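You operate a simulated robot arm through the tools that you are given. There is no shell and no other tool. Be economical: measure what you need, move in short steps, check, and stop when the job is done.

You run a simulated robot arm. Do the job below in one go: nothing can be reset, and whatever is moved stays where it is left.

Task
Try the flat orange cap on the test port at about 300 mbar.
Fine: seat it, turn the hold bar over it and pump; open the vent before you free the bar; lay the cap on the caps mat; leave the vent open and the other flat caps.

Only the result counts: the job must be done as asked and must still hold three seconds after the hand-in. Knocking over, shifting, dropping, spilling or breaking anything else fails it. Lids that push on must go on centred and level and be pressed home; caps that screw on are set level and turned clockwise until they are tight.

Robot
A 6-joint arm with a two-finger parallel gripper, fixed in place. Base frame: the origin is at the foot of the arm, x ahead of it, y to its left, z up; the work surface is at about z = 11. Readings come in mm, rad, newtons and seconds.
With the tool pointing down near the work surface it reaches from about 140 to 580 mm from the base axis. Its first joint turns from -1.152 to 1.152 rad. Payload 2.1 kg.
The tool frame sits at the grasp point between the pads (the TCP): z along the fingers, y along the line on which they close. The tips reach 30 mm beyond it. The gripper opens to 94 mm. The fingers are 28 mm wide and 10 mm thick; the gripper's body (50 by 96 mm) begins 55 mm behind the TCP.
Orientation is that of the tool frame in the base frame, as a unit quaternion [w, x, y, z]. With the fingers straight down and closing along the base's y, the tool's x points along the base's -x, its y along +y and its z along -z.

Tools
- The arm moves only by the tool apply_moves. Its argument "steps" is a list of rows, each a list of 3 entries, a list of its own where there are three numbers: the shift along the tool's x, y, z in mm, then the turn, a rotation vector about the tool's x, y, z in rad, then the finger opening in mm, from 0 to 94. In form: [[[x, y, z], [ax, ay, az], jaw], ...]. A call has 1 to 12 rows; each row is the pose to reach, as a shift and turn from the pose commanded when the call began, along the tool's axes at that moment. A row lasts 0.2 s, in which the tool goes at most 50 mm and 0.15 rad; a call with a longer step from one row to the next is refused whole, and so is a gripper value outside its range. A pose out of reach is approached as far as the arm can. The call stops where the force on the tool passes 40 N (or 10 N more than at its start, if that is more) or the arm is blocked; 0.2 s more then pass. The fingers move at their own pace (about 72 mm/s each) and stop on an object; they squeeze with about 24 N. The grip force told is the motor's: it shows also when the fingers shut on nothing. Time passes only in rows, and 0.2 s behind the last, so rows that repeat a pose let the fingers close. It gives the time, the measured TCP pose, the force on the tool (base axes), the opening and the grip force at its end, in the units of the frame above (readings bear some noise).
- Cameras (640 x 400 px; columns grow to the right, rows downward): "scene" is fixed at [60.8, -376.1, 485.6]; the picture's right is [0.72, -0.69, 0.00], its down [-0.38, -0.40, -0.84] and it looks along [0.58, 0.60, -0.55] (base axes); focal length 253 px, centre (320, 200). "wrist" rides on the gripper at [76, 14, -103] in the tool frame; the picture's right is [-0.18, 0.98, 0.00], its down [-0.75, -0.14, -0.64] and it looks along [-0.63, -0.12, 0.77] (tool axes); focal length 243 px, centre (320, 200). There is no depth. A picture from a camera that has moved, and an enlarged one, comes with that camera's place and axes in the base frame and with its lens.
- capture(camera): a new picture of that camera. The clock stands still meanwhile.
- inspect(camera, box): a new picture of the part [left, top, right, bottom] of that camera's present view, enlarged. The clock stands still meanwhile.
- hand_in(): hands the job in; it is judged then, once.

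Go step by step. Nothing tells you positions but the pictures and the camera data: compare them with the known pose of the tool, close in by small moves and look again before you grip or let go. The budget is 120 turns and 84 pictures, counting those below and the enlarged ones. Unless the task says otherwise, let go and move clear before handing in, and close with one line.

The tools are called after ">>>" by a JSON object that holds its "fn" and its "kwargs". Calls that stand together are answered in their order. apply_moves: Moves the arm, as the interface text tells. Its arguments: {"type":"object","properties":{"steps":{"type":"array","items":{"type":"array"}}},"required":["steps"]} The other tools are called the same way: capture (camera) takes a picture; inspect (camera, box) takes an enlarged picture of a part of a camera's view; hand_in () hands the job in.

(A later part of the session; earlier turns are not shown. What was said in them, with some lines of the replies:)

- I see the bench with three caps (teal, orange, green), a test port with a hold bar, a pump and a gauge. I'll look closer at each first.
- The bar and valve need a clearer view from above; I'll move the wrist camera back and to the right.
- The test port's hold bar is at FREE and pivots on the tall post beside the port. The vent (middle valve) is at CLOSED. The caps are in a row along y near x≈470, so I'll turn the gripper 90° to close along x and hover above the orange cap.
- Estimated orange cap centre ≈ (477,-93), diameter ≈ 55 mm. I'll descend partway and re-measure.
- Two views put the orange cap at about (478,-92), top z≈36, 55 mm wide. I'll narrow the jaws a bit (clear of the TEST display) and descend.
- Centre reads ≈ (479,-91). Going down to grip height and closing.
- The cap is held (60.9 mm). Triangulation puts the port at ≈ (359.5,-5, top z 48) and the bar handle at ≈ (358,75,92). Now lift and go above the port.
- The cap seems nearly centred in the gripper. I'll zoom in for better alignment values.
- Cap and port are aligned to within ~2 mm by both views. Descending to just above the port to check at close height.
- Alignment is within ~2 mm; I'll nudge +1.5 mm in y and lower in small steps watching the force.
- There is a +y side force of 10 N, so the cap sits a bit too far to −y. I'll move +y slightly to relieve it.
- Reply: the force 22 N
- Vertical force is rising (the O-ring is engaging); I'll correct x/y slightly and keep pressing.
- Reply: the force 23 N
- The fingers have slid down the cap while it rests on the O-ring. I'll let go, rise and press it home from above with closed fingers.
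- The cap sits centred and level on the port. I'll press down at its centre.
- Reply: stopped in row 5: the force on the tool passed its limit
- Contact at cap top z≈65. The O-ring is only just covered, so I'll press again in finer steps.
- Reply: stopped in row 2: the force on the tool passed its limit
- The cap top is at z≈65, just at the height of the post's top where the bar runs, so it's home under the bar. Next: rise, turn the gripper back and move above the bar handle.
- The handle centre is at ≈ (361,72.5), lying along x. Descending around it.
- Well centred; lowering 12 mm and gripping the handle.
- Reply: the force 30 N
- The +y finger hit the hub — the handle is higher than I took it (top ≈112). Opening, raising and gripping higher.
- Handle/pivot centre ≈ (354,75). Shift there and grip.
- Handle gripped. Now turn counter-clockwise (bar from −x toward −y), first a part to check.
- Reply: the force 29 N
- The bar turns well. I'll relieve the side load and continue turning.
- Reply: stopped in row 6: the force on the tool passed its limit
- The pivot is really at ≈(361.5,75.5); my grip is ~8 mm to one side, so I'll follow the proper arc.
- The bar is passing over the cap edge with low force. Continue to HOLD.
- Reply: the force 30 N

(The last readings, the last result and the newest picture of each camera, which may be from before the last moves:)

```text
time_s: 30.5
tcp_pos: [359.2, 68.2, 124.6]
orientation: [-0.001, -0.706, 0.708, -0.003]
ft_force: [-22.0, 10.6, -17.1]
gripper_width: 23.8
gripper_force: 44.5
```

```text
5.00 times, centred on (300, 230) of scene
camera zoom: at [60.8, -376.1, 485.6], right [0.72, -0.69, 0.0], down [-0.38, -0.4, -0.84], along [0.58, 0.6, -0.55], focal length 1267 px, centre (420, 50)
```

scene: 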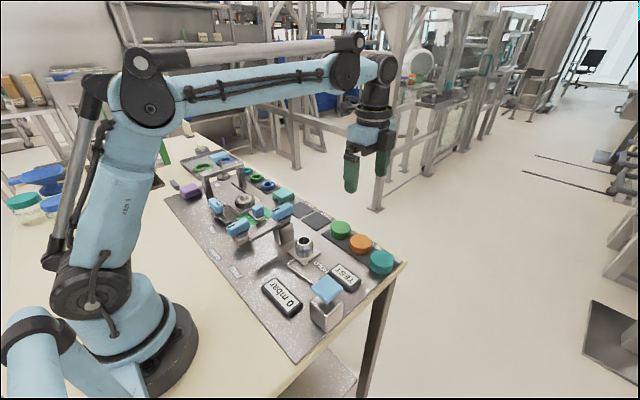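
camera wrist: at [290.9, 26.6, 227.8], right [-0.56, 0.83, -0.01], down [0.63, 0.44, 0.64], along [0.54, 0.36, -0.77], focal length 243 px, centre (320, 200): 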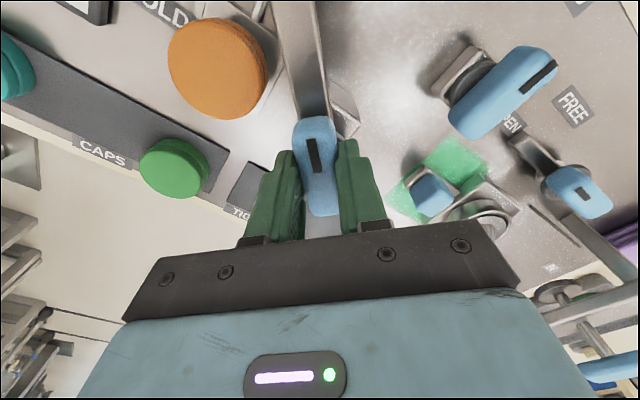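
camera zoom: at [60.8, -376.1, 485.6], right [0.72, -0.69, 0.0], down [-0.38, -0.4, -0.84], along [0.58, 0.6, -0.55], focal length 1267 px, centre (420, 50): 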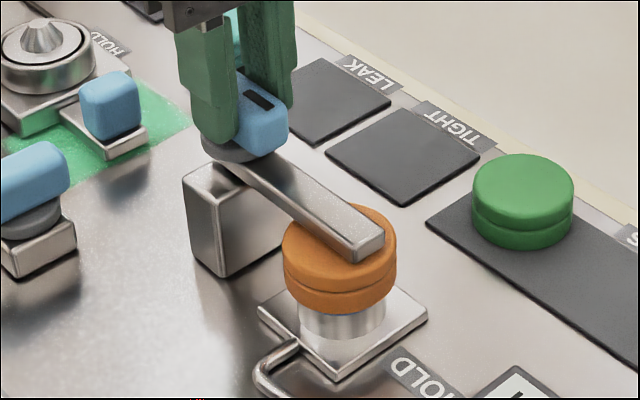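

The bar is across the cap at 90°. Release the handle and check.

>>> {"fn": "apply_moves", "kwargs": {"steps": [[[0, 0, 0], [0, 0, 0], 35], [[0, 0, 0], [0, 0, 0], 50], [[0, 0, 0], [0, 0, 0], 50], [[0, 0, -30], [0, 0, 0], 50], [[0, 0, -70], [0, 0, 0], 50], [[0, 0, -100], [0, 0, 0], 50]]}}

>>> {"fn": "capture", "kwargs": {"camera": "scene"}}

>>> {"fn": "inspect", "kwargs": {"camera": "scene", "box": [260, 190, 340, 270]}}

>>> {"fn": "capture", "kwargs": {"camera": "wrist"}}

```text
time_s: 31.9
tcp_pos: [361.7, 67.9, 224.6]
orientation: [0.0, -0.706, 0.708, -0.006]
ft_force: [-0.1, 0.2, 0.2]
gripper_width: 50.1
gripper_force: 0.1
```

```text
40 pictures are left
```

scene: 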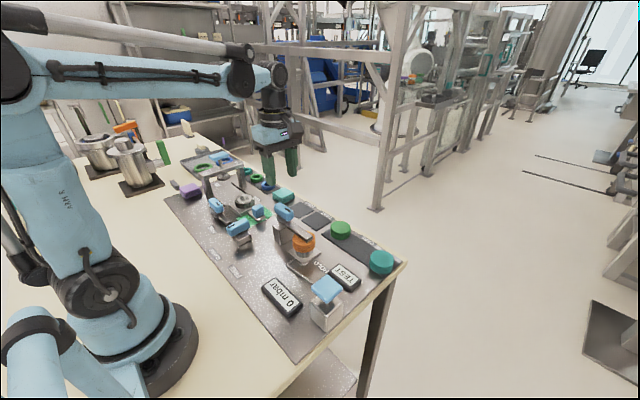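

```text
5.00 times, centred on (300, 230) of scene
camera zoom: at [60.8, -376.1, 485.6], right [0.72, -0.69, 0.0], down [-0.38, -0.4, -0.84], along [0.58, 0.6, -0.55], focal length 1267 px, centre (420, 50)
```

zoom: 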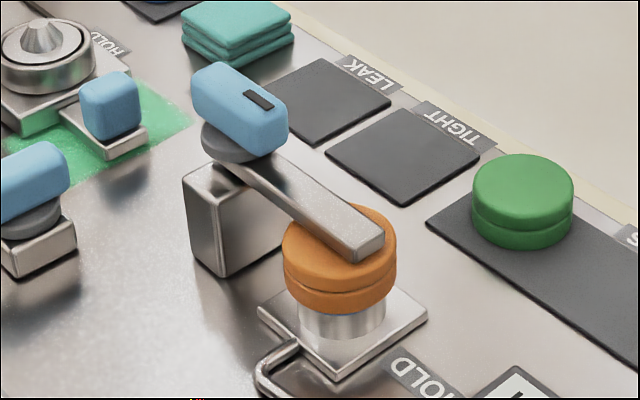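

```text
38 pictures are left
camera wrist: at [346.3, -8.2, 328.3], right [-0.98, 0.19, -0.01], down [0.14, 0.76, 0.64], along [0.13, 0.63, -0.77], focal length 243 px, centre (320, 200)
```

wrist: 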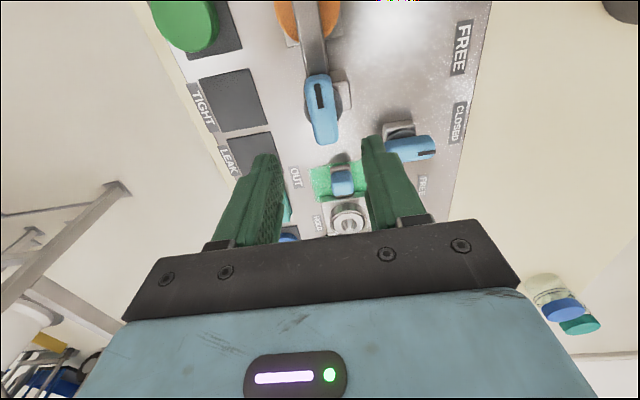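

Bar holds the cap, vent marked CLOSED. Next, the pump pad at ≈ (274,-171, z≈98): moving above with closed fingers, back to the start orientation.

>>> {"fn": "apply_moves", "kwargs": {"steps": [[[20, 7.3, 0], [0, 0, 0.131], 0], [[40, 14.6, 0], [0, 0, 0.262], 0], [[60, 22, 0], [0, 0, 0.393], 0], [[80, 29, 0], [0, 0, 0.524], 0], [[100, 36.5, 0], [0, 0, 0.654], 0], [[120, 44, 0], [0, 0, 0.785], 0], [[140, 51, 0], [0, 0, 0.916], 0], [[160, 58.5, 0], [0, 0, 1.047], 0], [[180, 66, 0], [0, 0, 1.178], 0], [[200, 73, 0], [0, 0, 1.309], 0], [[220, 80.5, 0], [0, 0, 1.44], 0], [[239, 88, 20], [0, 0, 1.5708], 0]]}}

>>> {"fn": "capture", "kwargs": {"camera": "wrist"}}

>>> {"fn": "inspect", "kwargs": {"camera": "scene", "box": [250, 180, 400, 330]}}

```text
time_s: 34.5
tcp_pos: [271.3, -171.7, 205.2]
orientation: [0.003, 0.003, 1.0, -0.004]
ft_force: [-0.1, -0.2, 0.0]
gripper_width: 0.0
gripper_force: 24.0
```

```text
37 pictures are left
camera wrist: at [194.6, -156.4, 308.0], right [0.19, 0.98, -0.01], down [0.75, -0.14, 0.65], along [0.64, -0.13, -0.76], focal length 243 px, centre (320, 200)
```

wrist: 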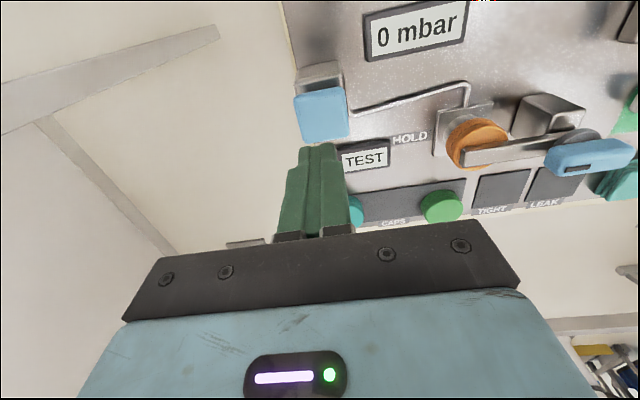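

```text
2.67 times, centred on (325, 255) of scene
camera zoom: at [60.8, -376.1, 485.6], right [0.72, -0.69, 0.0], down [-0.38, -0.4, -0.84], along [0.58, 0.6, -0.55], focal length 676 px, centre (307, 53)
```

zoom: 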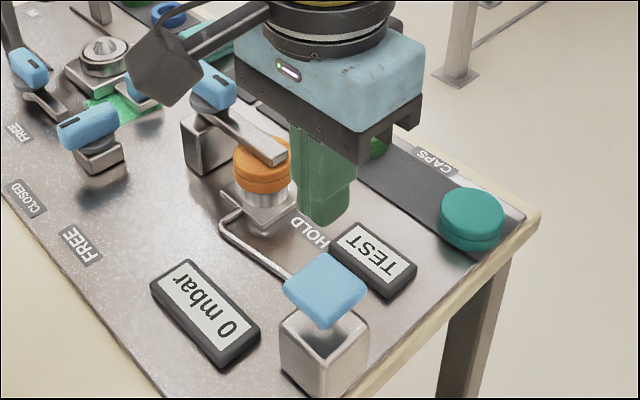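

Pad confirmed at ≈ (273,-170,96). Descend to just above it, then press in small steps.

>>> {"fn": "apply_moves", "kwargs": {"steps": [[[-1.5, 1.5, 40], [0, 0, 0], 0], [[-1.5, 1.5, 70], [0, 0, 0], 0], [[-1.5, 1.5, 74], [0, 0, 0], 0], [[-1.5, 1.5, 78], [0, 0, 0], 0], [[-1.5, 1.5, 82], [0, 0, 0], 0], [[-1.5, 1.5, 86], [0, 0, 0], 0], [[-1.5, 1.5, 90], [0, 0, 0], 0]]}}

>>> {"fn": "inspect", "kwargs": {"camera": "scene", "box": [250, 180, 400, 330]}}

```text
time_s: 36.1
tcp_pos: [273.4, -168.5, 116.3]
orientation: [0.003, 0.002, 1.0, -0.003]
ft_force: [-1.9, 0.4, 6.0]
gripper_width: 0.2
gripper_force: 24.1
```

```text
2.67 times, centred on (325, 255) of scene
camera zoom: at [60.8, -376.1, 485.6], right [0.72, -0.69, 0.0], down [-0.38, -0.4, -0.84], along [0.58, 0.6, -0.55], focal length 676 px, centre (307, 53)
```

zoom: 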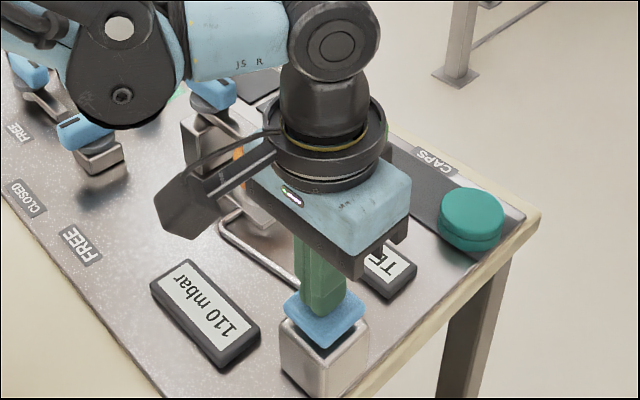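

The gauge reads 110 mbar. Press on further.

>>> {"fn": "apply_moves", "kwargs": {"steps": [[[0, 0, 2], [0, 0, 0], 0], [[0, 0, 4], [0, 0, 0], 0], [[0, 0, 6], [0, 0, 0], 0], [[0, 0, 8], [0, 0, 0], 0]]}}

>>> {"fn": "inspect", "kwargs": {"camera": "scene", "box": [260, 260, 360, 340]}}

```text
time_s: 37.0
tcp_pos: [273.9, -170.0, 111.7]
orientation: [0.001, 0.002, 1.0, -0.002]
ft_force: [-2.2, 2.0, 23.9]
gripper_width: 0.2
gripper_force: 24.1
stopped in row 4: the force on the tool passed its limit (the readings are from after the stop); the commanded pose is now the measured one
```

```text
5.00 times, centred on (310, 300) of scene
camera zoom: at [60.7, -376.1, 485.6], right [0.72, -0.69, 0.0], down [-0.38, -0.4, -0.84], along [0.58, 0.6, -0.55], focal length 1267 px, centre (370, -300)
```

zoom: 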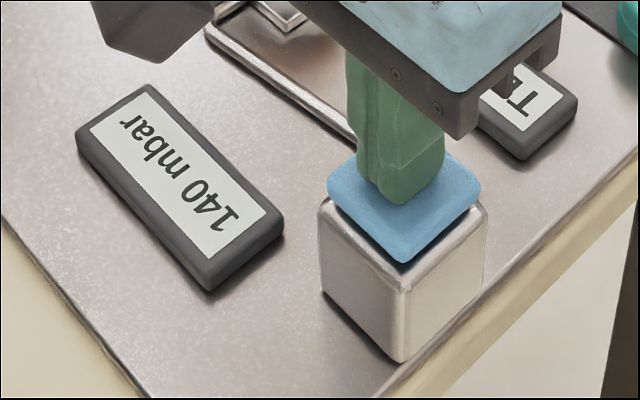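

A full stroke gives 140 mbar. Release and do a second stroke, avoiding overload.

>>> {"fn": "apply_moves", "kwargs": {"steps": [[[0, 0, -10], [0, 0, 0], 0], [[0, 0, -20], [0, 0, 0], 0], [[0, 0, -20], [0, 0, 0], 0], [[0, 0, -20], [0, 0, 0], 0], [[0, 0, -14], [0, 0, 0], 0], [[0, 0, -10], [0, 0, 0], 0], [[0, 0, -7], [0, 0, 0], 0], [[0, 0, -4], [0, 0, 0], 0], [[0, 0, -2], [0, 0, 0], 0], [[0, 0, 0], [0, 0, 0], 0], [[0, 0, 0], [0, 0, 0], 0]]}}

>>> {"fn": "inspect", "kwargs": {"camera": "scene", "box": [260, 260, 360, 340]}}

```text
time_s: 39.5
tcp_pos: [274.0, -168.9, 109.5]
orientation: [0.002, 0.001, 1.0, -0.002]
ft_force: [-4.5, 8.8, 26.1]
gripper_width: 0.0
gripper_force: 24.0
```

```text
5.00 times, centred on (310, 300) of scene
camera zoom: at [60.7, -376.0, 485.7], right [0.72, -0.69, 0.0], down [-0.38, -0.4, -0.84], along [0.58, 0.6, -0.55], focal length 1267 px, centre (370, -300)
```

zoom: 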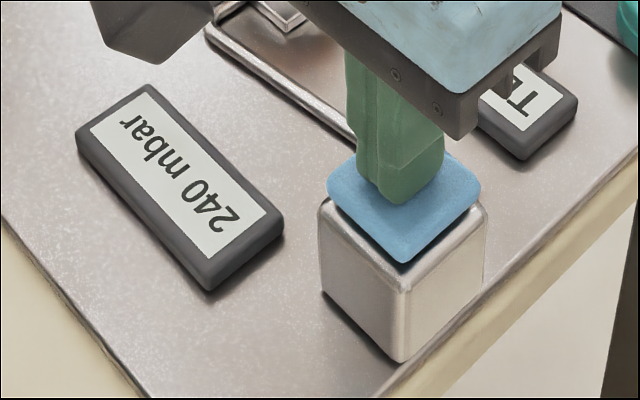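

240 mbar now. Third stroke, partly first.

>>> {"fn": "apply_moves", "kwargs": {"steps": [[[0, 0, -10], [0, 0, 0], 0], [[0, 0, -20], [0, 0, 0], 0], [[0, 0, -20], [0, 0, 0], 0], [[0, 0, -14], [0, 0, 0], 0], [[0, 0, -9], [0, 0, 0], 0], [[0, 0, -6], [0, 0, 0], 0], [[0, 0, -6], [0, 0, 0], 0]]}}

>>> {"fn": "inspect", "kwargs": {"camera": "scene", "box": [260, 260, 360, 340]}}

```text
time_s: 41.0
tcp_pos: [274.0, -170.4, 116.1]
orientation: [0.002, 0.002, 1.0, -0.003]
ft_force: [-1.5, -2.6, 6.2]
gripper_width: 0.2
gripper_force: 23.9
```

```text
5.00 times, centred on (310, 300) of scene
camera zoom: at [60.8, -376.1, 485.6], right [0.72, -0.69, 0.0], down [-0.38, -0.4, -0.84], along [0.58, 0.6, -0.55], focal length 1267 px, centre (370, -300)
```

zoom: 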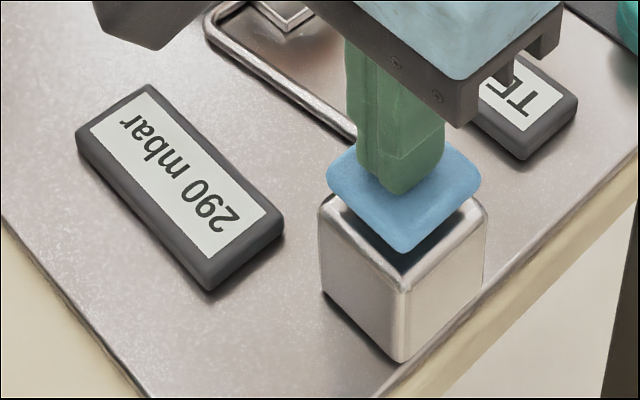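

290 mbar; a touch more (1.5 mm), then hold to see whether it stays.

>>> {"fn": "apply_moves", "kwargs": {"steps": [[[0, 0, 1], [0, 0, 0], 0], [[0, 0, 1], [0, 0, 0], 0]]}}

>>> {"fn": "inspect", "kwargs": {"camera": "scene", "box": [260, 260, 400, 340]}}

```text
time_s: 41.6
tcp_pos: [274.5, -169.2, 115.5]
orientation: [0.002, 0.001, 1.0, -0.004]
ft_force: [-1.7, -1.8, 6.7]
gripper_width: 0.1
gripper_force: 24.6
```

```text
4.57 times, centred on (330, 300) of scene
camera zoom: at [60.8, -376.1, 485.6], right [0.72, -0.69, 0.0], down [-0.38, -0.4, -0.84], along [0.58, 0.6, -0.55], focal length 1158 px, centre (274, -257)
```

zoom: 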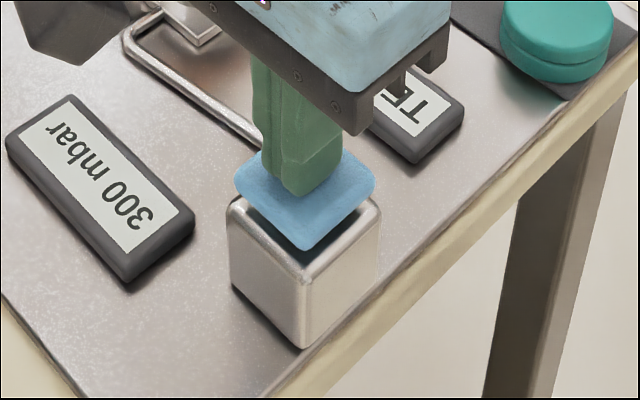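

300 mbar. Lift off and wait a few seconds, then read gauge and the TEST display.

>>> {"fn": "apply_moves", "kwargs": {"steps": [[[0, 0, -20], [0, 0, 0], 0], [[0, 0, -60], [0, 0, 0], 0], [[0, 0, -105], [0, 0, 0], 0], [[0, 0, -105], [0, 0, 0], 0], [[0, 0, -105], [0, 0, 0], 0], [[0, 0, -105], [0, 0, 0], 0], [[0, 0, -105], [0, 0, 0], 0], [[0, 0, -105], [0, 0, 0], 0], [[0, 0, -105], [0, 0, 0], 0], [[0, 0, -105], [0, 0, 0], 0]]}}

>>> {"fn": "inspect", "kwargs": {"camera": "scene", "box": [250, 220, 400, 330]}}

```text
time_s: 43.9
tcp_pos: [272.9, -168.1, 220.7]
orientation: [0.002, 0.002, 1.0, -0.003]
ft_force: [-0.4, 0.2, 0.6]
gripper_width: 0.0
gripper_force: 24.5
```

```text
3.64 times, centred on (325, 275) of scene
camera zoom: at [60.8, -376.1, 485.6], right [0.72, -0.69, 0.0], down [-0.38, -0.4, -0.84], along [0.58, 0.6, -0.55], focal length 921 px, centre (302, -73)
```

zoom: 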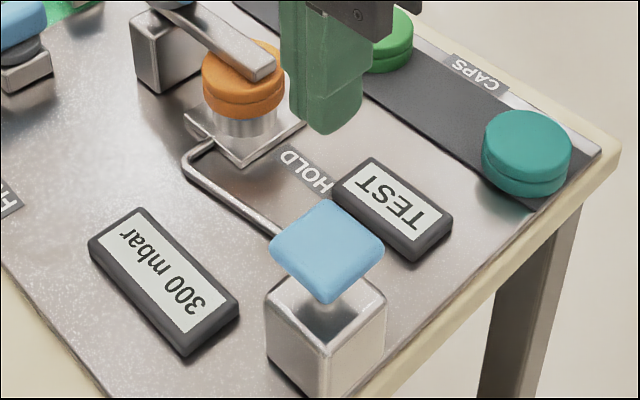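

Pressure holds at 300 mbar. Now to the vent valve at ≈ (266,150): moving above it.

>>> {"fn": "apply_moves", "kwargs": {"steps": [[[2, 35, 0], [0, 0, 0], 20], [[4, 75, 0], [0, 0, 0], 50], [[5, 115, 0], [0, 0, 0], 50], [[6, 155, 0], [0, 0, 0], 50], [[7, 195, 0], [0, 0, 0], 50], [[7, 235, 0], [0, 0, 0], 50], [[7, 275, 0], [0, 0, 0], 50], [[7, 315, 0], [0, 0, 0], 50], [[7, 315, 0], [0, 0, 0], 50]]}}

>>> {"fn": "capture", "kwargs": {"camera": "wrist"}}

>>> {"fn": "inspect", "kwargs": {"camera": "scene", "box": [200, 180, 400, 330]}}

```text
time_s: 45.9
tcp_pos: [269.1, 147.7, 218.3]
orientation: [0.001, 0.002, 1.0, -0.002]
ft_force: [-0.2, -0.1, -0.3]
gripper_width: 50.0
gripper_force: 0.1
```

```text
29 pictures are left
camera wrist: at [191.9, 161.3, 320.7], right [0.19, 0.98, 0.0], down [0.75, -0.14, 0.65], along [0.63, -0.12, -0.76], focal length 243 px, centre (320, 200)
```

wrist: 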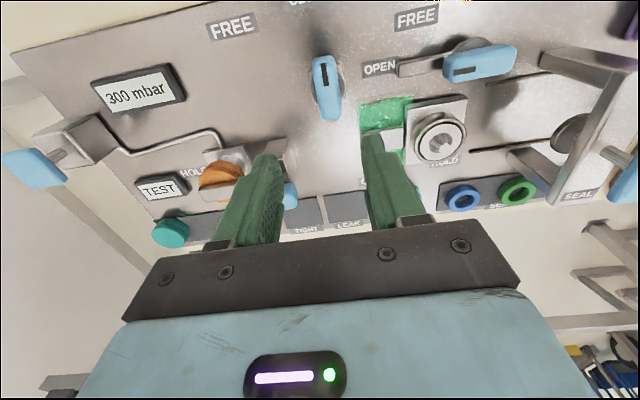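

```text
2.67 times, centred on (300, 255) of scene
camera zoom: at [60.8, -376.1, 485.6], right [0.72, -0.69, 0.0], down [-0.38, -0.4, -0.84], along [0.58, 0.6, -0.55], focal length 676 px, centre (373, 53)
```

zoom: 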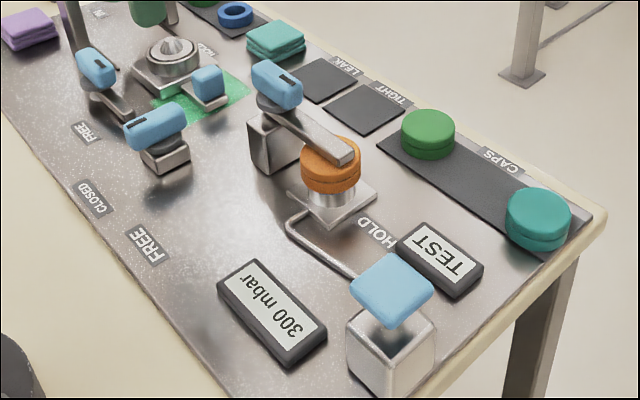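

Still 300 mbar after several seconds, so the cap is tight. Vent handle ≈ (266,154.5), top z ≈ 53; descending to just above it.

>>> {"fn": "apply_moves", "kwargs": {"steps": [[[1, 3, 40], [0, 0, 0], 50], [[2, 6, 80], [0, 0, 0], 50], [[2, 6.5, 118], [0, 0, 0], 50], [[2, 6.5, 118], [0, 0, 0], 50]]}}

>>> {"fn": "capture", "kwargs": {"camera": "wrist"}}

>>> {"fn": "inspect", "kwargs": {"camera": "scene", "box": [200, 180, 290, 270]}}

```text
time_s: 46.9
tcp_pos: [266.3, 152.3, 99.8]
orientation: [0.003, 0.002, 1.0, -0.003]
ft_force: [-0.4, 0.6, 0.6]
gripper_width: 50.1
gripper_force: 0.0
```

```text
27 pictures are left
camera wrist: at [190.1, 167.0, 201.8], right [0.19, 0.98, 0.0], down [0.75, -0.14, 0.65], along [0.63, -0.12, -0.76], focal length 243 px, centre (320, 200)
```

wrist: 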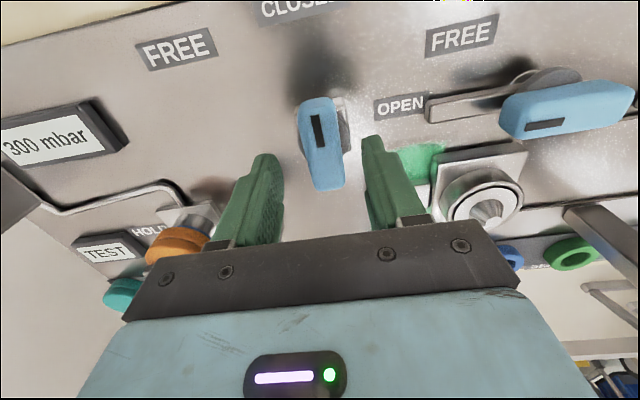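

```text
4.44 times, centred on (245, 225) of scene
camera zoom: at [60.8, -376.1, 485.6], right [0.72, -0.69, 0.0], down [-0.38, -0.4, -0.84], along [0.58, 0.6, -0.55], focal length 1126 px, centre (653, 89)
```

zoom: 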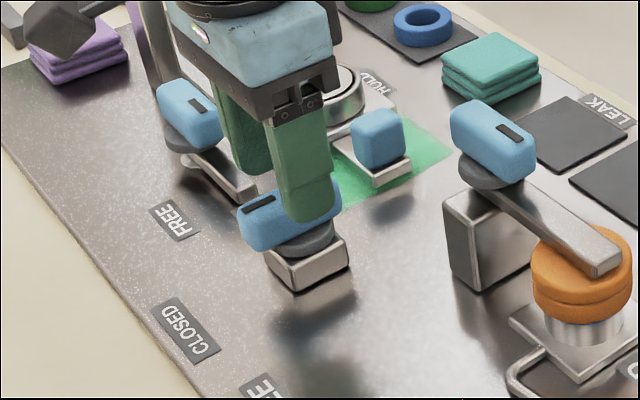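

Handle centre ≈ (265,153), top z≈56. Lowering to tips ≈ 42 and closing.

>>> {"fn": "apply_moves", "kwargs": {"steps": [[[0, 1, 14], [0, 0, 0], 50], [[0, 1, 27], [0, 0, 0], 50], [[0, 1, 27], [0, 0, 0], 35], [[0, 1, 27], [0, 0, 0], 20], [[0, 1, 27], [0, 0, 0], 10], [[0, 1, 27], [0, 0, 0], 10], [[0, 1, 27], [0, 0, 0], 10]]}}

>>> {"fn": "capture", "kwargs": {"camera": "wrist"}}

```text
time_s: 48.5
tcp_pos: [265.9, 155.3, 73.3]
orientation: [0.003, 0.001, 1.0, -0.001]
ft_force: [1.3, 28.2, -20.4]
gripper_width: 23.7
gripper_force: 44.7
```

```text
25 pictures are left
camera wrist: at [190.0, 168.3, 175.6], right [0.19, 0.98, 0.0], down [0.75, -0.14, 0.65], along [0.63, -0.12, -0.76], focal length 243 px, centre (320, 200)
```

wrist: 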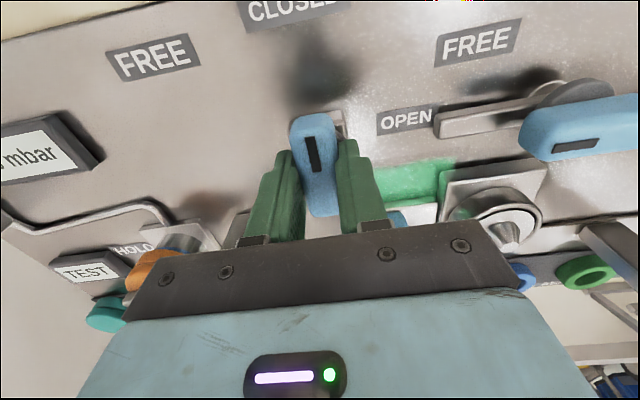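

Gripped. Relieving the side load and turning clockwise toward OPEN, following the arc.

>>> {"fn": "apply_moves", "kwargs": {"steps": [[[0, 1.5, -1], [0, 0, 0], 10], [[0, 2.4, -1], [0, 0, 0.12], 10], [[-0.2, 3.3, -1], [0, 0, 0.24], 10], [[-0.5, 4.2, -1], [0, 0, 0.36], 10], [[-0.9, 5, -1], [0, 0, 0.48], 10], [[-0.9, 5, -1], [0, 0, 0.48], 10]]}}

>>> {"fn": "inspect", "kwargs": {"camera": "scene", "box": [200, 180, 320, 320]}}

```text
time_s: 48.8
tcp_pos: [267.7, 155.8, 72.0]
orientation: [0.003, 0.002, 1.0, 0.0]
ft_force: [1.8, 2.1, -7.7]
gripper_width: 23.9
gripper_force: 45.0
stopped in row 1: the force on the tool passed its limit (the readings are from after the stop); the commanded pose is now the measured one
```

```text
2.86 times, centred on (260, 250) of scene
camera zoom: at [60.8, -376.1, 485.6], right [0.72, -0.69, 0.0], down [-0.38, -0.4, -0.84], along [0.58, 0.6, -0.55], focal length 724 px, centre (491, 57)
```

zoom: 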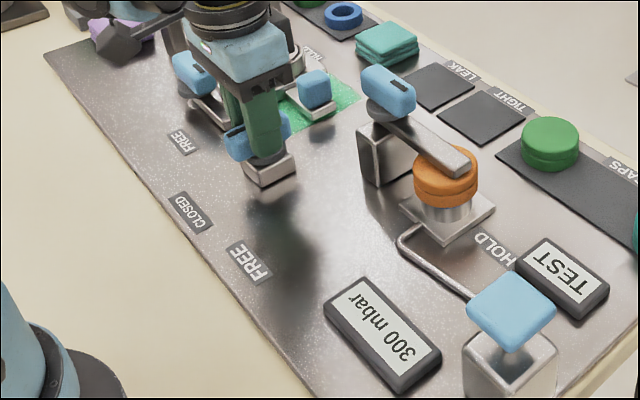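

Load has relaxed, at (267.7,155.8). Now turning with the arc from here.

>>> {"fn": "apply_moves", "kwargs": {"steps": [[[0, 0.9, 0], [0, 0, 0.1], 10], [[-0.2, 1.7, 0], [0, 0, 0.2], 10], [[-0.4, 2.5, 0], [0, 0, 0.3], 10], [[-0.7, 3.2, 0], [0, 0, 0.4], 10], [[-0.7, 3.2, 0], [0, 0, 0.4], 10]]}}

```text
time_s: 50.0
tcp_pos: [266.5, 156.8, 73.0]
orientation: [0.002, 0.201, 0.979, -0.002]
ft_force: [-6.2, -27.3, -4.8]
gripper_width: 23.8
gripper_force: 44.9
```

The load says the pivot is nearly under the grip; relieve −2 mm in y and continue turning in place.

>>> {"fn": "apply_moves", "kwargs": {"steps": [[[-0.3, -2, 0], [0, 0, 0], 10], [[-0.3, -2, 0], [0, 0, 0.1], 10], [[-0.3, -2, 0], [0, 0, 0.2], 10], [[-0.3, -2, 0], [0, 0, 0.3], 10], [[-0.3, -2, 0], [0, 0, 0.4], 10], [[-0.3, -2, 0], [0, 0, 0.4], 10]]}}

>>> {"fn": "inspect", "kwargs": {"camera": "scene", "box": [200, 180, 320, 320]}}

```text
time_s: 51.4
tcp_pos: [267.1, 158.1, 73.1]
orientation: [0.003, 0.391, 0.92, 0.004]
ft_force: [14.8, 18.8, -24.7]
gripper_width: 24.0
gripper_force: 45.7
```

```text
2.86 times, centred on (260, 250) of scene
camera zoom: at [60.9, -376.0, 485.6], right [0.72, -0.69, 0.0], down [-0.38, -0.4, -0.84], along [0.58, 0.6, -0.55], focal length 724 px, centre (491, 57)
```

zoom: 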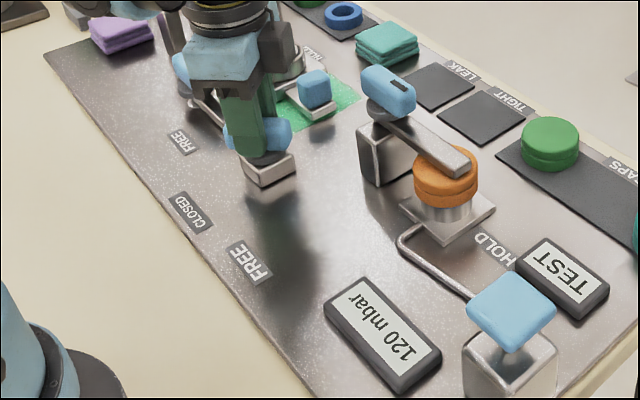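

It is venting (120 mbar). Continue the turn, following the load.

>>> {"fn": "apply_moves", "kwargs": {"steps": [[[0.4, 1.8, -0.5], [0, 0, 0], 10], [[0.4, 2.1, -0.5], [0, 0, 0.1], 10], [[0.4, 2.5, -0.5], [0, 0, 0.2], 10], [[0.4, 2.8, -0.5], [0, 0, 0.3], 10], [[0.4, 3.2, -0.5], [0, 0, 0.4], 10], [[0.4, 3.2, -0.5], [0, 0, 0.4], 10]]}}

```text
time_s: 52.0
tcp_pos: [267.9, 158.1, 73.7]
orientation: [0.002, 0.422, 0.906, 0.002]
ft_force: [2.9, 2.2, -7.3]
gripper_width: 24.2
gripper_force: 44.7
stopped in row 2: the force on the tool passed its limit (the readings are from after the stop); the commanded pose is now the measured one
```

>>> {"fn": "apply_moves", "kwargs": {"steps": [[[0, 0.4, 0], [0, 0, 0.09], 10], [[-0.1, 0.9, 0], [0, 0, 0.18], 10], [[-0.3, 1.3, 0], [0, 0, 0.27], 10], [[-0.4, 1.7, 0], [0, 0, 0.36], 10], [[-0.4, 1.7, 0], [0, 0, 0.36], 10]]}}

```text
time_s: 53.2
tcp_pos: [269.3, 157.9, 73.3]
orientation: [0.002, 0.579, 0.815, 0.001]
ft_force: [-10.2, 0.9, -5.3]
gripper_width: 23.9
gripper_force: 45.2
```

>>> {"fn": "apply_moves", "kwargs": {"steps": [[[0.2, -0.4, 0], [0, 0, 0.09], 10], [[0.2, -0.3, 0], [0, 0, 0.18], 10], [[0.2, -0.2, 0], [0, 0, 0.27], 10], [[0.2, -0.1, 0], [0, 0, 0.345], 10], [[0.2, -0.1, 0], [0, 0, 0.345], 10]]}}

>>> {"fn": "inspect", "kwargs": {"camera": "scene", "box": [200, 180, 320, 320]}}

```text
time_s: 54.4
tcp_pos: [270.2, 158.2, 73.9]
orientation: [0.003, 0.71, 0.704, 0.004]
ft_force: [17.9, 2.3, -18.9]
gripper_width: 23.9
gripper_force: 44.2
```

```text
2.86 times, centred on (260, 250) of scene
camera zoom: at [60.9, -376.1, 485.6], right [0.72, -0.69, 0.0], down [-0.38, -0.4, -0.84], along [0.58, 0.6, -0.55], focal length 724 px, centre (491, 57)
```

zoom: 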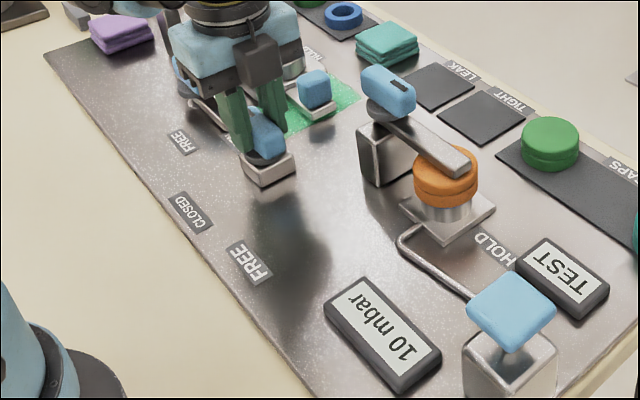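

10 mbar and the handle points to OPEN. Release, rise, and turn back while moving to the hold bar.

>>> {"fn": "apply_moves", "kwargs": {"steps": [[[0, 0, 0], [0, 0, 0], 35], [[0, 0, 0], [0, 0, 0], 50], [[0, 0, 0], [0, 0, 0], 50], [[0, 0, -40], [0, 0, 0], 50], [[0, 0, -85], [0, 0, 0], 50], [[0, 0, -130], [0, 0, -0.14], 50], [[0, 0, -130], [0, 0, -0.29], 50], [[0, 0, -130], [0, 0, -0.44], 50], [[0, 0, -130], [0, 0, -0.59], 50], [[0, 0, -130], [0, 0, -0.74], 50], [[0, 0, -130], [0, 0, -0.89], 50], [[0, 0, -130], [0, 0, -1.04], 50]]}}

>>> {"fn": "inspect", "kwargs": {"camera": "scene", "box": [200, 180, 320, 320]}}

```text
time_s: 57.0
tcp_pos: [268.2, 158.0, 204.2]
orientation: [0.002, 0.265, 0.964, 0.001]
ft_force: [0.0, -0.1, -0.2]
gripper_width: 50.0
gripper_force: 0.1
```

```text
2.86 times, centred on (260, 250) of scene
camera zoom: at [60.8, -376.1, 485.6], right [0.72, -0.69, 0.0], down [-0.38, -0.4, -0.84], along [0.58, 0.6, -0.55], focal length 724 px, centre (491, 57)
```

zoom: 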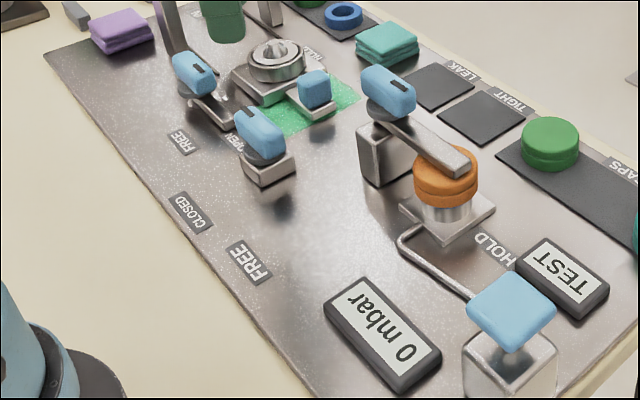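

Vent open, 0 mbar. Moving to the hold-bar handle (pivot ≈ (361.5,75.5)), turning the gripper to close along x.

>>> {"fn": "apply_moves", "kwargs": {"steps": [[[-10, -2, 0], [0, 0, -0.15], 50], [[-20, -4, 0], [0, 0, -0.3], 50], [[-30, -6, 0], [0, 0, -0.45], 50], [[-40, -8, 0], [0, 0, -0.6], 50], [[-50, -10, 0], [0, 0, -0.75], 50], [[-60, -12, 0], [0, 0, -0.9], 50], [[-70, -14, 0], [0, 0, -1.05], 50], [[-80, -16, 0], [0, 0, -1.2], 50], [[-90, -18, 0], [0, 0, -1.35], 50], [[-100, -20, 0], [0, 0, -1.5], 50], [[-112, -22, 0], [0, 0, -1.65], 50], [[-122, -23.4, 0], [0, 0, -1.8], 50]]}}

>>> {"fn": "apply_moves", "kwargs": {"steps": [[[0, 0, 0], [0, 0, -0.15], 50], [[0, 0, 0], [0, 0, -0.307], 50], [[0, 0, 30], [0, 0, -0.307], 50], [[0, 0, 60], [0, 0, -0.307], 50], [[0, 0, 60], [0, 0, -0.307], 50]]}}

>>> {"fn": "capture", "kwargs": {"camera": "wrist"}}

```text
time_s: 59.6
tcp_pos: [362.0, 74.4, 204.7]
orientation: [0.003, -0.59, 0.807, 0.0]
ft_force: [0.9, 0.0, 0.4]
gripper_width: 50.0
gripper_force: 0.0
```

```text
refused: row 2 steps farther than a row can; nothing moved
```

```text
20 pictures are left
camera wrist: at [324.3, 6.3, 306.8], right [-0.88, 0.47, 0.0], down [0.36, 0.67, 0.64], along [0.31, 0.57, -0.76], focal length 243 px, centre (320, 200)
```

wrist: 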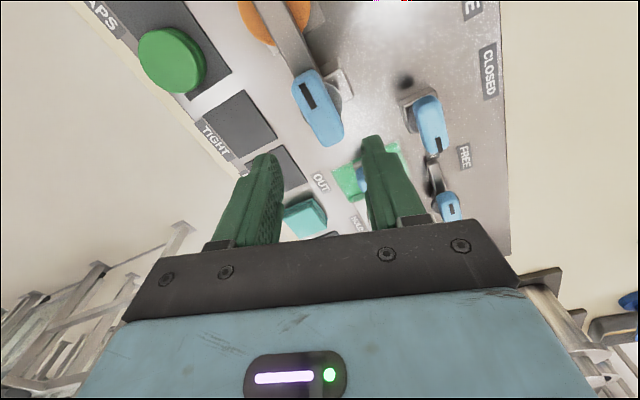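

>>> {"fn": "apply_moves", "kwargs": {"steps": [[[0, 0, 0], [0, 0, -0.1], 50], [[0, 0, 0], [0, 0, -0.21], 50], [[0, 0, 0], [0, 0, -0.309], 50], [[0, 0, 30], [0, 0, -0.309], 50], [[0, 0, 55], [0, 0, -0.309], 50], [[0, 0, 55], [0, 0, -0.309], 50]]}}

>>> {"fn": "capture", "kwargs": {"camera": "wrist"}}

```text
time_s: 61.0
tcp_pos: [362.5, 76.3, 150.6]
orientation: [-0.002, 0.707, -0.707, 0.001]
ft_force: [-0.5, 0.3, 0.5]
gripper_width: 49.9
gripper_force: 0.1
```

```text
19 pictures are left
camera wrist: at [347.4, -1.4, 252.3], right [-0.98, 0.18, -0.01], down [0.14, 0.75, 0.64], along [0.12, 0.63, -0.77], focal length 243 px, centre (320, 200)
```

wrist: 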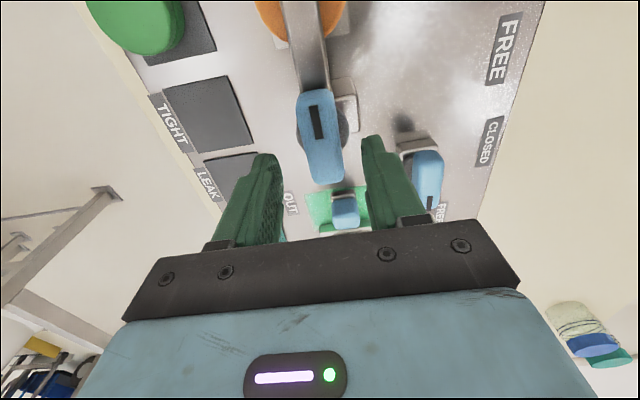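

Handle is centred between the fingers. Descend to z 125 and grip.

>>> {"fn": "apply_moves", "kwargs": {"steps": [[[0, 0.5, 13], [0, 0, 0], 50], [[0, 0.5, 25.5], [0, 0, 0], 50], [[0, 0.5, 25.5], [0, 0, 0], 35], [[0, 0.5, 25.5], [0, 0, 0], 20], [[0, 0.5, 25.5], [0, 0, 0], 10], [[0, 0.5, 25.5], [0, 0, 0], 10]]}}

```text
time_s: 62.4
tcp_pos: [359.4, 76.1, 124.0]
orientation: [-0.002, 0.707, -0.707, -0.001]
ft_force: [-16.5, -0.4, -5.0]
gripper_width: 24.1
gripper_force: 45.1
```

>>> {"fn": "apply_moves", "kwargs": {"steps": [[[0, 1, 0], [0, 0, 0], 10], [[0, 1, 0], [0, 0, 0.1], 10], [[0, 1, 0], [0, 0, 0.2], 10], [[0, 1, 0], [0, 0, 0.3], 10], [[0, 1, 0], [0, 0, 0.4], 10], [[0, 1, 0], [0, 0, 0.4], 10]]}}

```text
time_s: 63.8
tcp_pos: [360.9, 76.0, 123.9]
orientation: [0.003, -0.551, 0.835, -0.001]
ft_force: [-3.0, -0.3, 24.8]
gripper_width: 23.6
gripper_force: 45.3
```

Low side load; keep turning toward FREE.

>>> {"fn": "apply_moves", "kwargs": {"steps": [[[0, 0, -0.7], [0, 0, 0.1], 10], [[0, 0, -0.7], [0, 0, 0.2], 10], [[0, 0, -0.7], [0, 0, 0.3], 10], [[0, 0, -0.7], [0, 0, 0.4], 10], [[0, 0, -0.7], [0, 0, 0.4], 10]]}}

>>> {"fn": "inspect", "kwargs": {"camera": "scene", "box": [220, 180, 340, 290]}}

```text
time_s: 65.0
tcp_pos: [360.6, 75.5, 123.5]
orientation: [0.004, -0.374, 0.927, -0.001]
ft_force: [11.9, -4.3, -24.7]
gripper_width: 23.9
gripper_force: 45.0
```

```text
3.64 times, centred on (280, 235) of scene
camera zoom: at [60.9, -376.1, 485.6], right [0.72, -0.69, 0.0], down [-0.38, -0.4, -0.84], along [0.58, 0.6, -0.55], focal length 921 px, centre (466, 73)
```

zoom: 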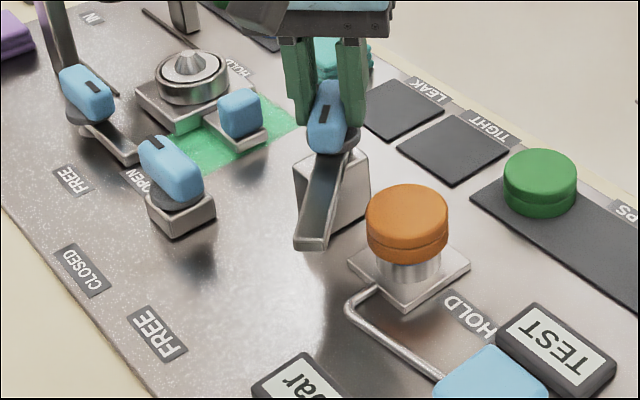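

Cap stayed put. Finishing the turn to FREE.

>>> {"fn": "apply_moves", "kwargs": {"steps": [[[0, 0, 0.5], [0, 0, 0.1], 10], [[0, 0, 0.5], [0, 0, 0.2], 10], [[0, 0, 0.5], [0, 0, 0.3], 10], [[0, 0, 0.5], [0, 0, 0.4], 10], [[0, 0, 0.5], [0, 0, 0.4], 10]]}}

>>> {"fn": "apply_moves", "kwargs": {"steps": [[[0, 0, 0], [0, 0, 0.1], 10], [[0, 0, 0], [0, 0, 0.2], 10], [[0, 0, 0], [0, 0, 0.3], 10], [[0, 0, 0], [0, 0, 0.367], 10], [[0, 0, 0], [0, 0, 0.367], 10]]}}

```text
time_s: 66.2
tcp_pos: [360.5, 74.8, 124.8]
orientation: [0.005, -0.183, 0.983, -0.001]
ft_force: [25.9, -12.1, -6.3]
gripper_width: 23.9
gripper_force: 45.3
```

```text
time_s: 67.4
tcp_pos: [362.4, 74.7, 123.0]
orientation: [0.005, 0.0, 1.0, -0.002]
ft_force: [14.4, -18.6, 19.9]
gripper_width: 23.9
gripper_force: 45.0
```

Bar is back at FREE. Release, rise, and turn the gripper for the cap.

>>> {"fn": "apply_moves", "kwargs": {"steps": [[[0, 0, 0], [0, 0, 0], 35], [[0, 0, 0], [0, 0, 0], 55], [[0, 0, 0], [0, 0, 0], 60], [[0, 0, -30], [0, 0, 0], 80], [[0, 0, -70], [0, 0, 0.14], 80], [[0, 0, -70], [0, 0, 0.29], 80], [[0, -10, -70], [0, 0, 0.44], 80], [[0, -25, -70], [0, 0, 0.59], 80], [[0, -40, -70], [0, 0, 0.74], 80], [[0, -55, -70], [0, 0, 0.89], 80], [[0, -70, -70], [0, 0, 1.04], 80], [[1, -79, -70], [0, 0, 1.18], 80]]}}

>>> {"fn": "apply_moves", "kwargs": {"steps": [[[0, 0, 0], [0, 0, 0.1], 80], [[0, 0, 0], [0, 0, 0.2], 80], [[0, 0, 0], [0, 0, 0.3], 80], [[0, 0, 0], [0, 0, 0.3908], 80], [[0, 0, 0], [0, 0, 0.3908], 80]]}}

>>> {"fn": "capture", "kwargs": {"camera": "wrist"}}

>>> {"fn": "inspect", "kwargs": {"camera": "scene", "box": [220, 180, 340, 290]}}

```text
time_s: 70.0
tcp_pos: [358.5, -3.6, 194.2]
orientation: [0.002, 0.556, 0.831, 0.001]
ft_force: [-0.2, -0.5, 0.1]
gripper_width: 79.9
gripper_force: 0.0
```

```text
time_s: 71.2
tcp_pos: [359.1, -2.1, 194.1]
orientation: [0.001, 0.706, 0.708, 0.003]
ft_force: [-0.2, 0.3, -0.2]
gripper_width: 79.9
gripper_force: 0.0
```

```text
17 pictures are left
camera wrist: at [372.5, 72.1, 296.4], right [0.98, -0.18, 0.01], down [-0.14, -0.75, 0.64], along [-0.11, -0.63, -0.77], focal length 243 px, centre (320, 200)
```

wrist: 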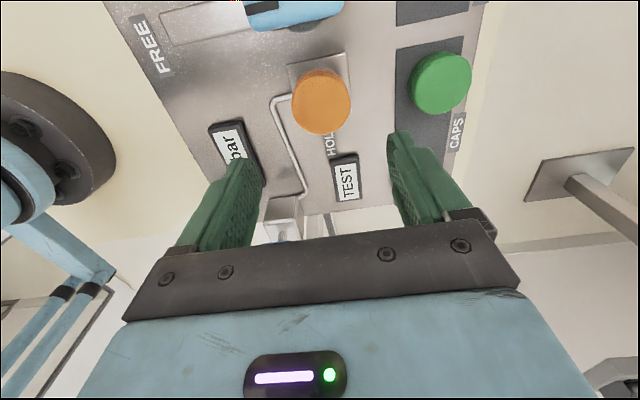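

```text
3.64 times, centred on (280, 235) of scene
camera zoom: at [60.8, -376.1, 485.6], right [0.72, -0.69, 0.0], down [-0.38, -0.4, -0.84], along [0.58, 0.6, -0.55], focal length 921 px, centre (466, 73)
```

zoom: 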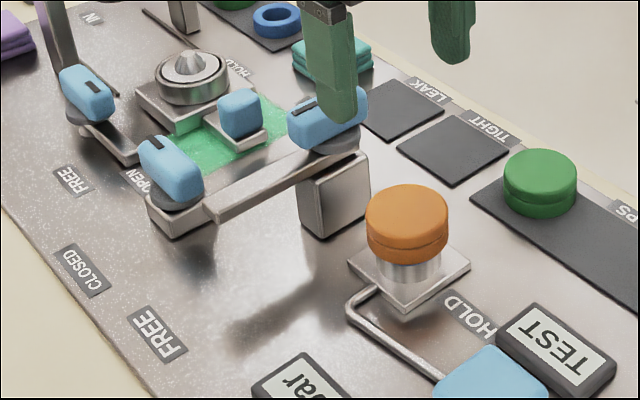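

Bar at FREE, vent OPEN, cap still on port. Descend around the cap and grip.

>>> {"fn": "apply_moves", "kwargs": {"steps": [[[-1, 0.5, 40], [0, 0, 0], 80], [[-2, 1, 80], [0, 0, 0], 80], [[-2, 1, 105], [0, 0, 0], 80], [[-2, 1, 118], [0, 0, 0], 80], [[-2, 1, 118], [0, 0, 0], 65], [[-2, 1, 118], [0, 0, 0], 50], [[-2, 1, 118], [0, 0, 0], 45], [[-2, 1, 118], [0, 0, 0], 45], [[-2, 1, 118], [0, 0, 0], 45]]}}

```text
time_s: 73.2
tcp_pos: [360.0, -5.4, 77.0]
orientation: [0.002, 0.706, 0.708, 0.003]
ft_force: [0.1, 0.0, -0.8]
gripper_width: 60.4
gripper_force: 24.1
```

Gripped at 60.4 mm with no side load. Lift slowly.

>>> {"fn": "apply_moves", "kwargs": {"steps": [[[0, 0, -3], [0, 0, 0], 40], [[0, 0, -6], [0, 0, 0], 40], [[0, 0, -10], [0, 0, 0], 40], [[0, 0, -20], [0, 0, 0], 40], [[0, 0, -35], [0, 0, 0], 40], [[0, 0, -50], [0, 0, 0], 40], [[0, 0, -50], [0, 0, 0], 40]]}}

>>> {"fn": "inspect", "kwargs": {"camera": "scene", "box": [260, 180, 340, 260]}}

```text
time_s: 74.8
tcp_pos: [360.5, -5.1, 125.9]
orientation: [0.001, 0.706, 0.709, 0.003]
ft_force: [0.0, -0.2, -1.5]
gripper_width: 60.5
gripper_force: 24.4
```

```text
5.00 times, centred on (300, 220) of scene
camera zoom: at [60.8, -376.1, 485.6], right [0.72, -0.69, 0.0], down [-0.38, -0.4, -0.84], along [0.58, 0.6, -0.55], focal length 1267 px, centre (420, 100)
```

zoom: 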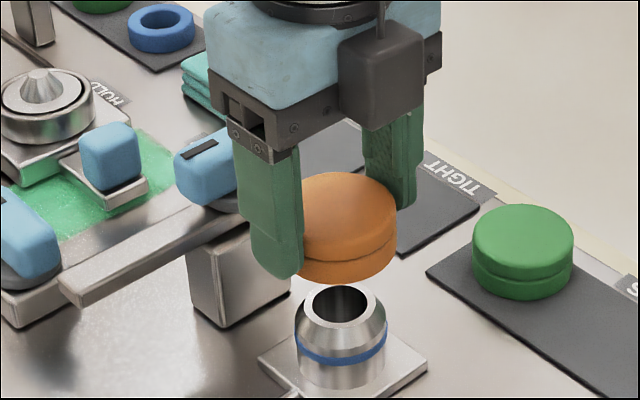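

The cap is off. Move it back over the mat at (478.5,-91) and lower it.

>>> {"fn": "apply_moves", "kwargs": {"steps": [[[-22, 30, 0], [0, 0, 0], 40], [[-44, 60, 0], [0, 0, 0], 40], [[-66, 90, 0], [0, 0, 0], 40], [[-86, 118, 0], [0, 0, 0], 40], [[-86, 118, 30], [0, 0, 0], 40], [[-86, 118, 60], [0, 0, 0], 40], [[-86, 118, 68], [0, 0, 0], 40], [[-86, 118, 68], [0, 0, 0], 40]]}}

>>> {"fn": "capture", "kwargs": {"camera": "wrist"}}

>>> {"fn": "inspect", "kwargs": {"camera": "scene", "box": [310, 200, 410, 280]}}

```text
time_s: 76.6
tcp_pos: [479.2, -91.0, 58.9]
orientation: [0.002, 0.706, 0.709, 0.003]
ft_force: [0.2, 0.2, 0.1]
gripper_width: 60.3
gripper_force: 24.5
```

```text
14 pictures are left
camera wrist: at [492.6, -15.5, 160.9], right [0.98, -0.18, 0.01], down [-0.14, -0.75, 0.64], along [-0.11, -0.63, -0.77], focal length 243 px, centre (320, 200)
```

wrist: 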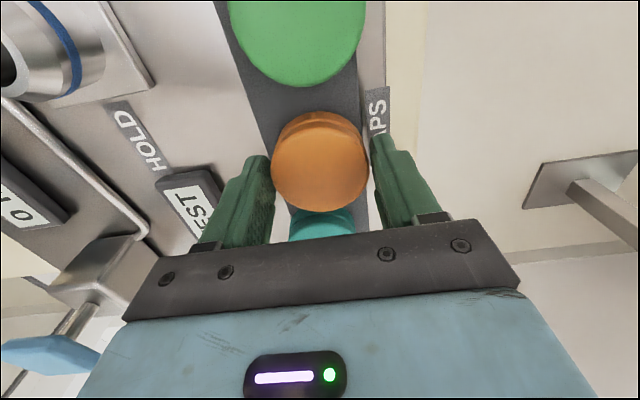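

```text
5.00 times, centred on (360, 240) of scene
camera zoom: at [60.8, -376.1, 485.6], right [0.72, -0.69, 0.0], down [-0.38, -0.4, -0.84], along [0.58, 0.6, -0.55], focal length 1267 px, centre (120, 0)
```

zoom: 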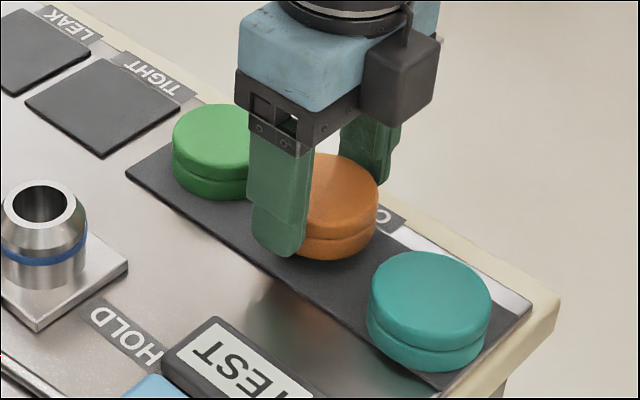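

Between its neighbours, over the mat. Lower in 1.5 mm steps until it touches.

>>> {"fn": "apply_moves", "kwargs": {"steps": [[[0, 0, 4], [0, 0, 0], 40], [[0, 0, 7], [0, 0, 0], 40], [[0, 0, 8.5], [0, 0, 0], 40], [[0, 0, 9.5], [0, 0, 0], 40], [[0, 0, 10.5], [0, 0, 0], 40], [[0, 0, 10.5], [0, 0, 0], 40]]}}

```text
time_s: 78.0
tcp_pos: [478.8, -90.7, 48.5]
orientation: [0.002, 0.706, 0.708, 0.003]
ft_force: [0.0, 0.9, 5.8]
gripper_width: 60.3
gripper_force: 24.1
```

Fz 5.8 N shows the cap is on the mat. Open and rise.

>>> {"fn": "apply_moves", "kwargs": {"steps": [[[0, 0, 0], [0, 0, 0], 66], [[0, 0, 0], [0, 0, 0], 76], [[0, 0, 0], [0, 0, 0], 76], [[0, 0, -20], [0, 0, 0], 76], [[0, 0, -60], [0, 0, 0], 80], [[0, 0, -105], [0, 0, 0], 80], [[0, 0, -150], [0, 0, 0], 80], [[0, 0, -150], [0, 0, 0], 80]]}}

>>> {"fn": "inspect", "kwargs": {"camera": "scene", "box": [200, 180, 420, 330]}}

>>> {"fn": "inspect", "kwargs": {"camera": "scene", "box": [310, 200, 410, 280]}}

```text
time_s: 79.8
tcp_pos: [477.8, -91.4, 198.3]
orientation: [0.001, 0.706, 0.708, 0.002]
ft_force: [0.5, 0.1, 0.1]
gripper_width: 79.8
gripper_force: 0.1
```

```text
2.67 times, centred on (310, 255) of scene
camera zoom: at [60.8, -376.1, 485.6], right [0.72, -0.69, 0.0], down [-0.38, -0.4, -0.84], along [0.58, 0.6, -0.55], focal length 676 px, centre (347, 53)
```

zoom: 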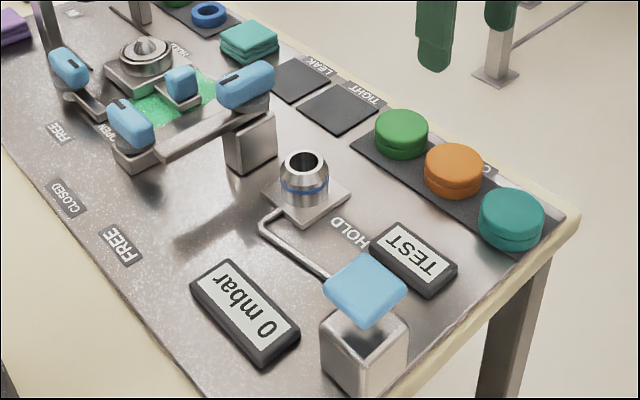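

```text
5.00 times, centred on (360, 240) of scene
camera zoom: at [60.8, -376.1, 485.6], right [0.72, -0.69, 0.0], down [-0.38, -0.4, -0.84], along [0.58, 0.6, -0.55], focal length 1267 px, centre (120, 0)
```

zoom: 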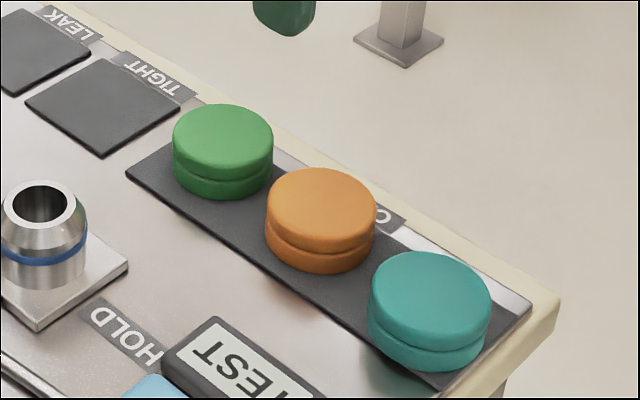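

The orange cap lies flat on the caps mat, the vent is at OPEN, the bar at FREE, the gauge at 0, and the arm is clear. Handing in.

>>> {"fn": "hand_in", "kwargs": {}}

```text
The job is handed in.
```

The orange cap held 300 mbar on the test port for about 4 s with no drop on the gauge. I opened the vent and freed the bar after that. The cap is back on the caps mat, the vent is still open, and I left the other flat caps alone.
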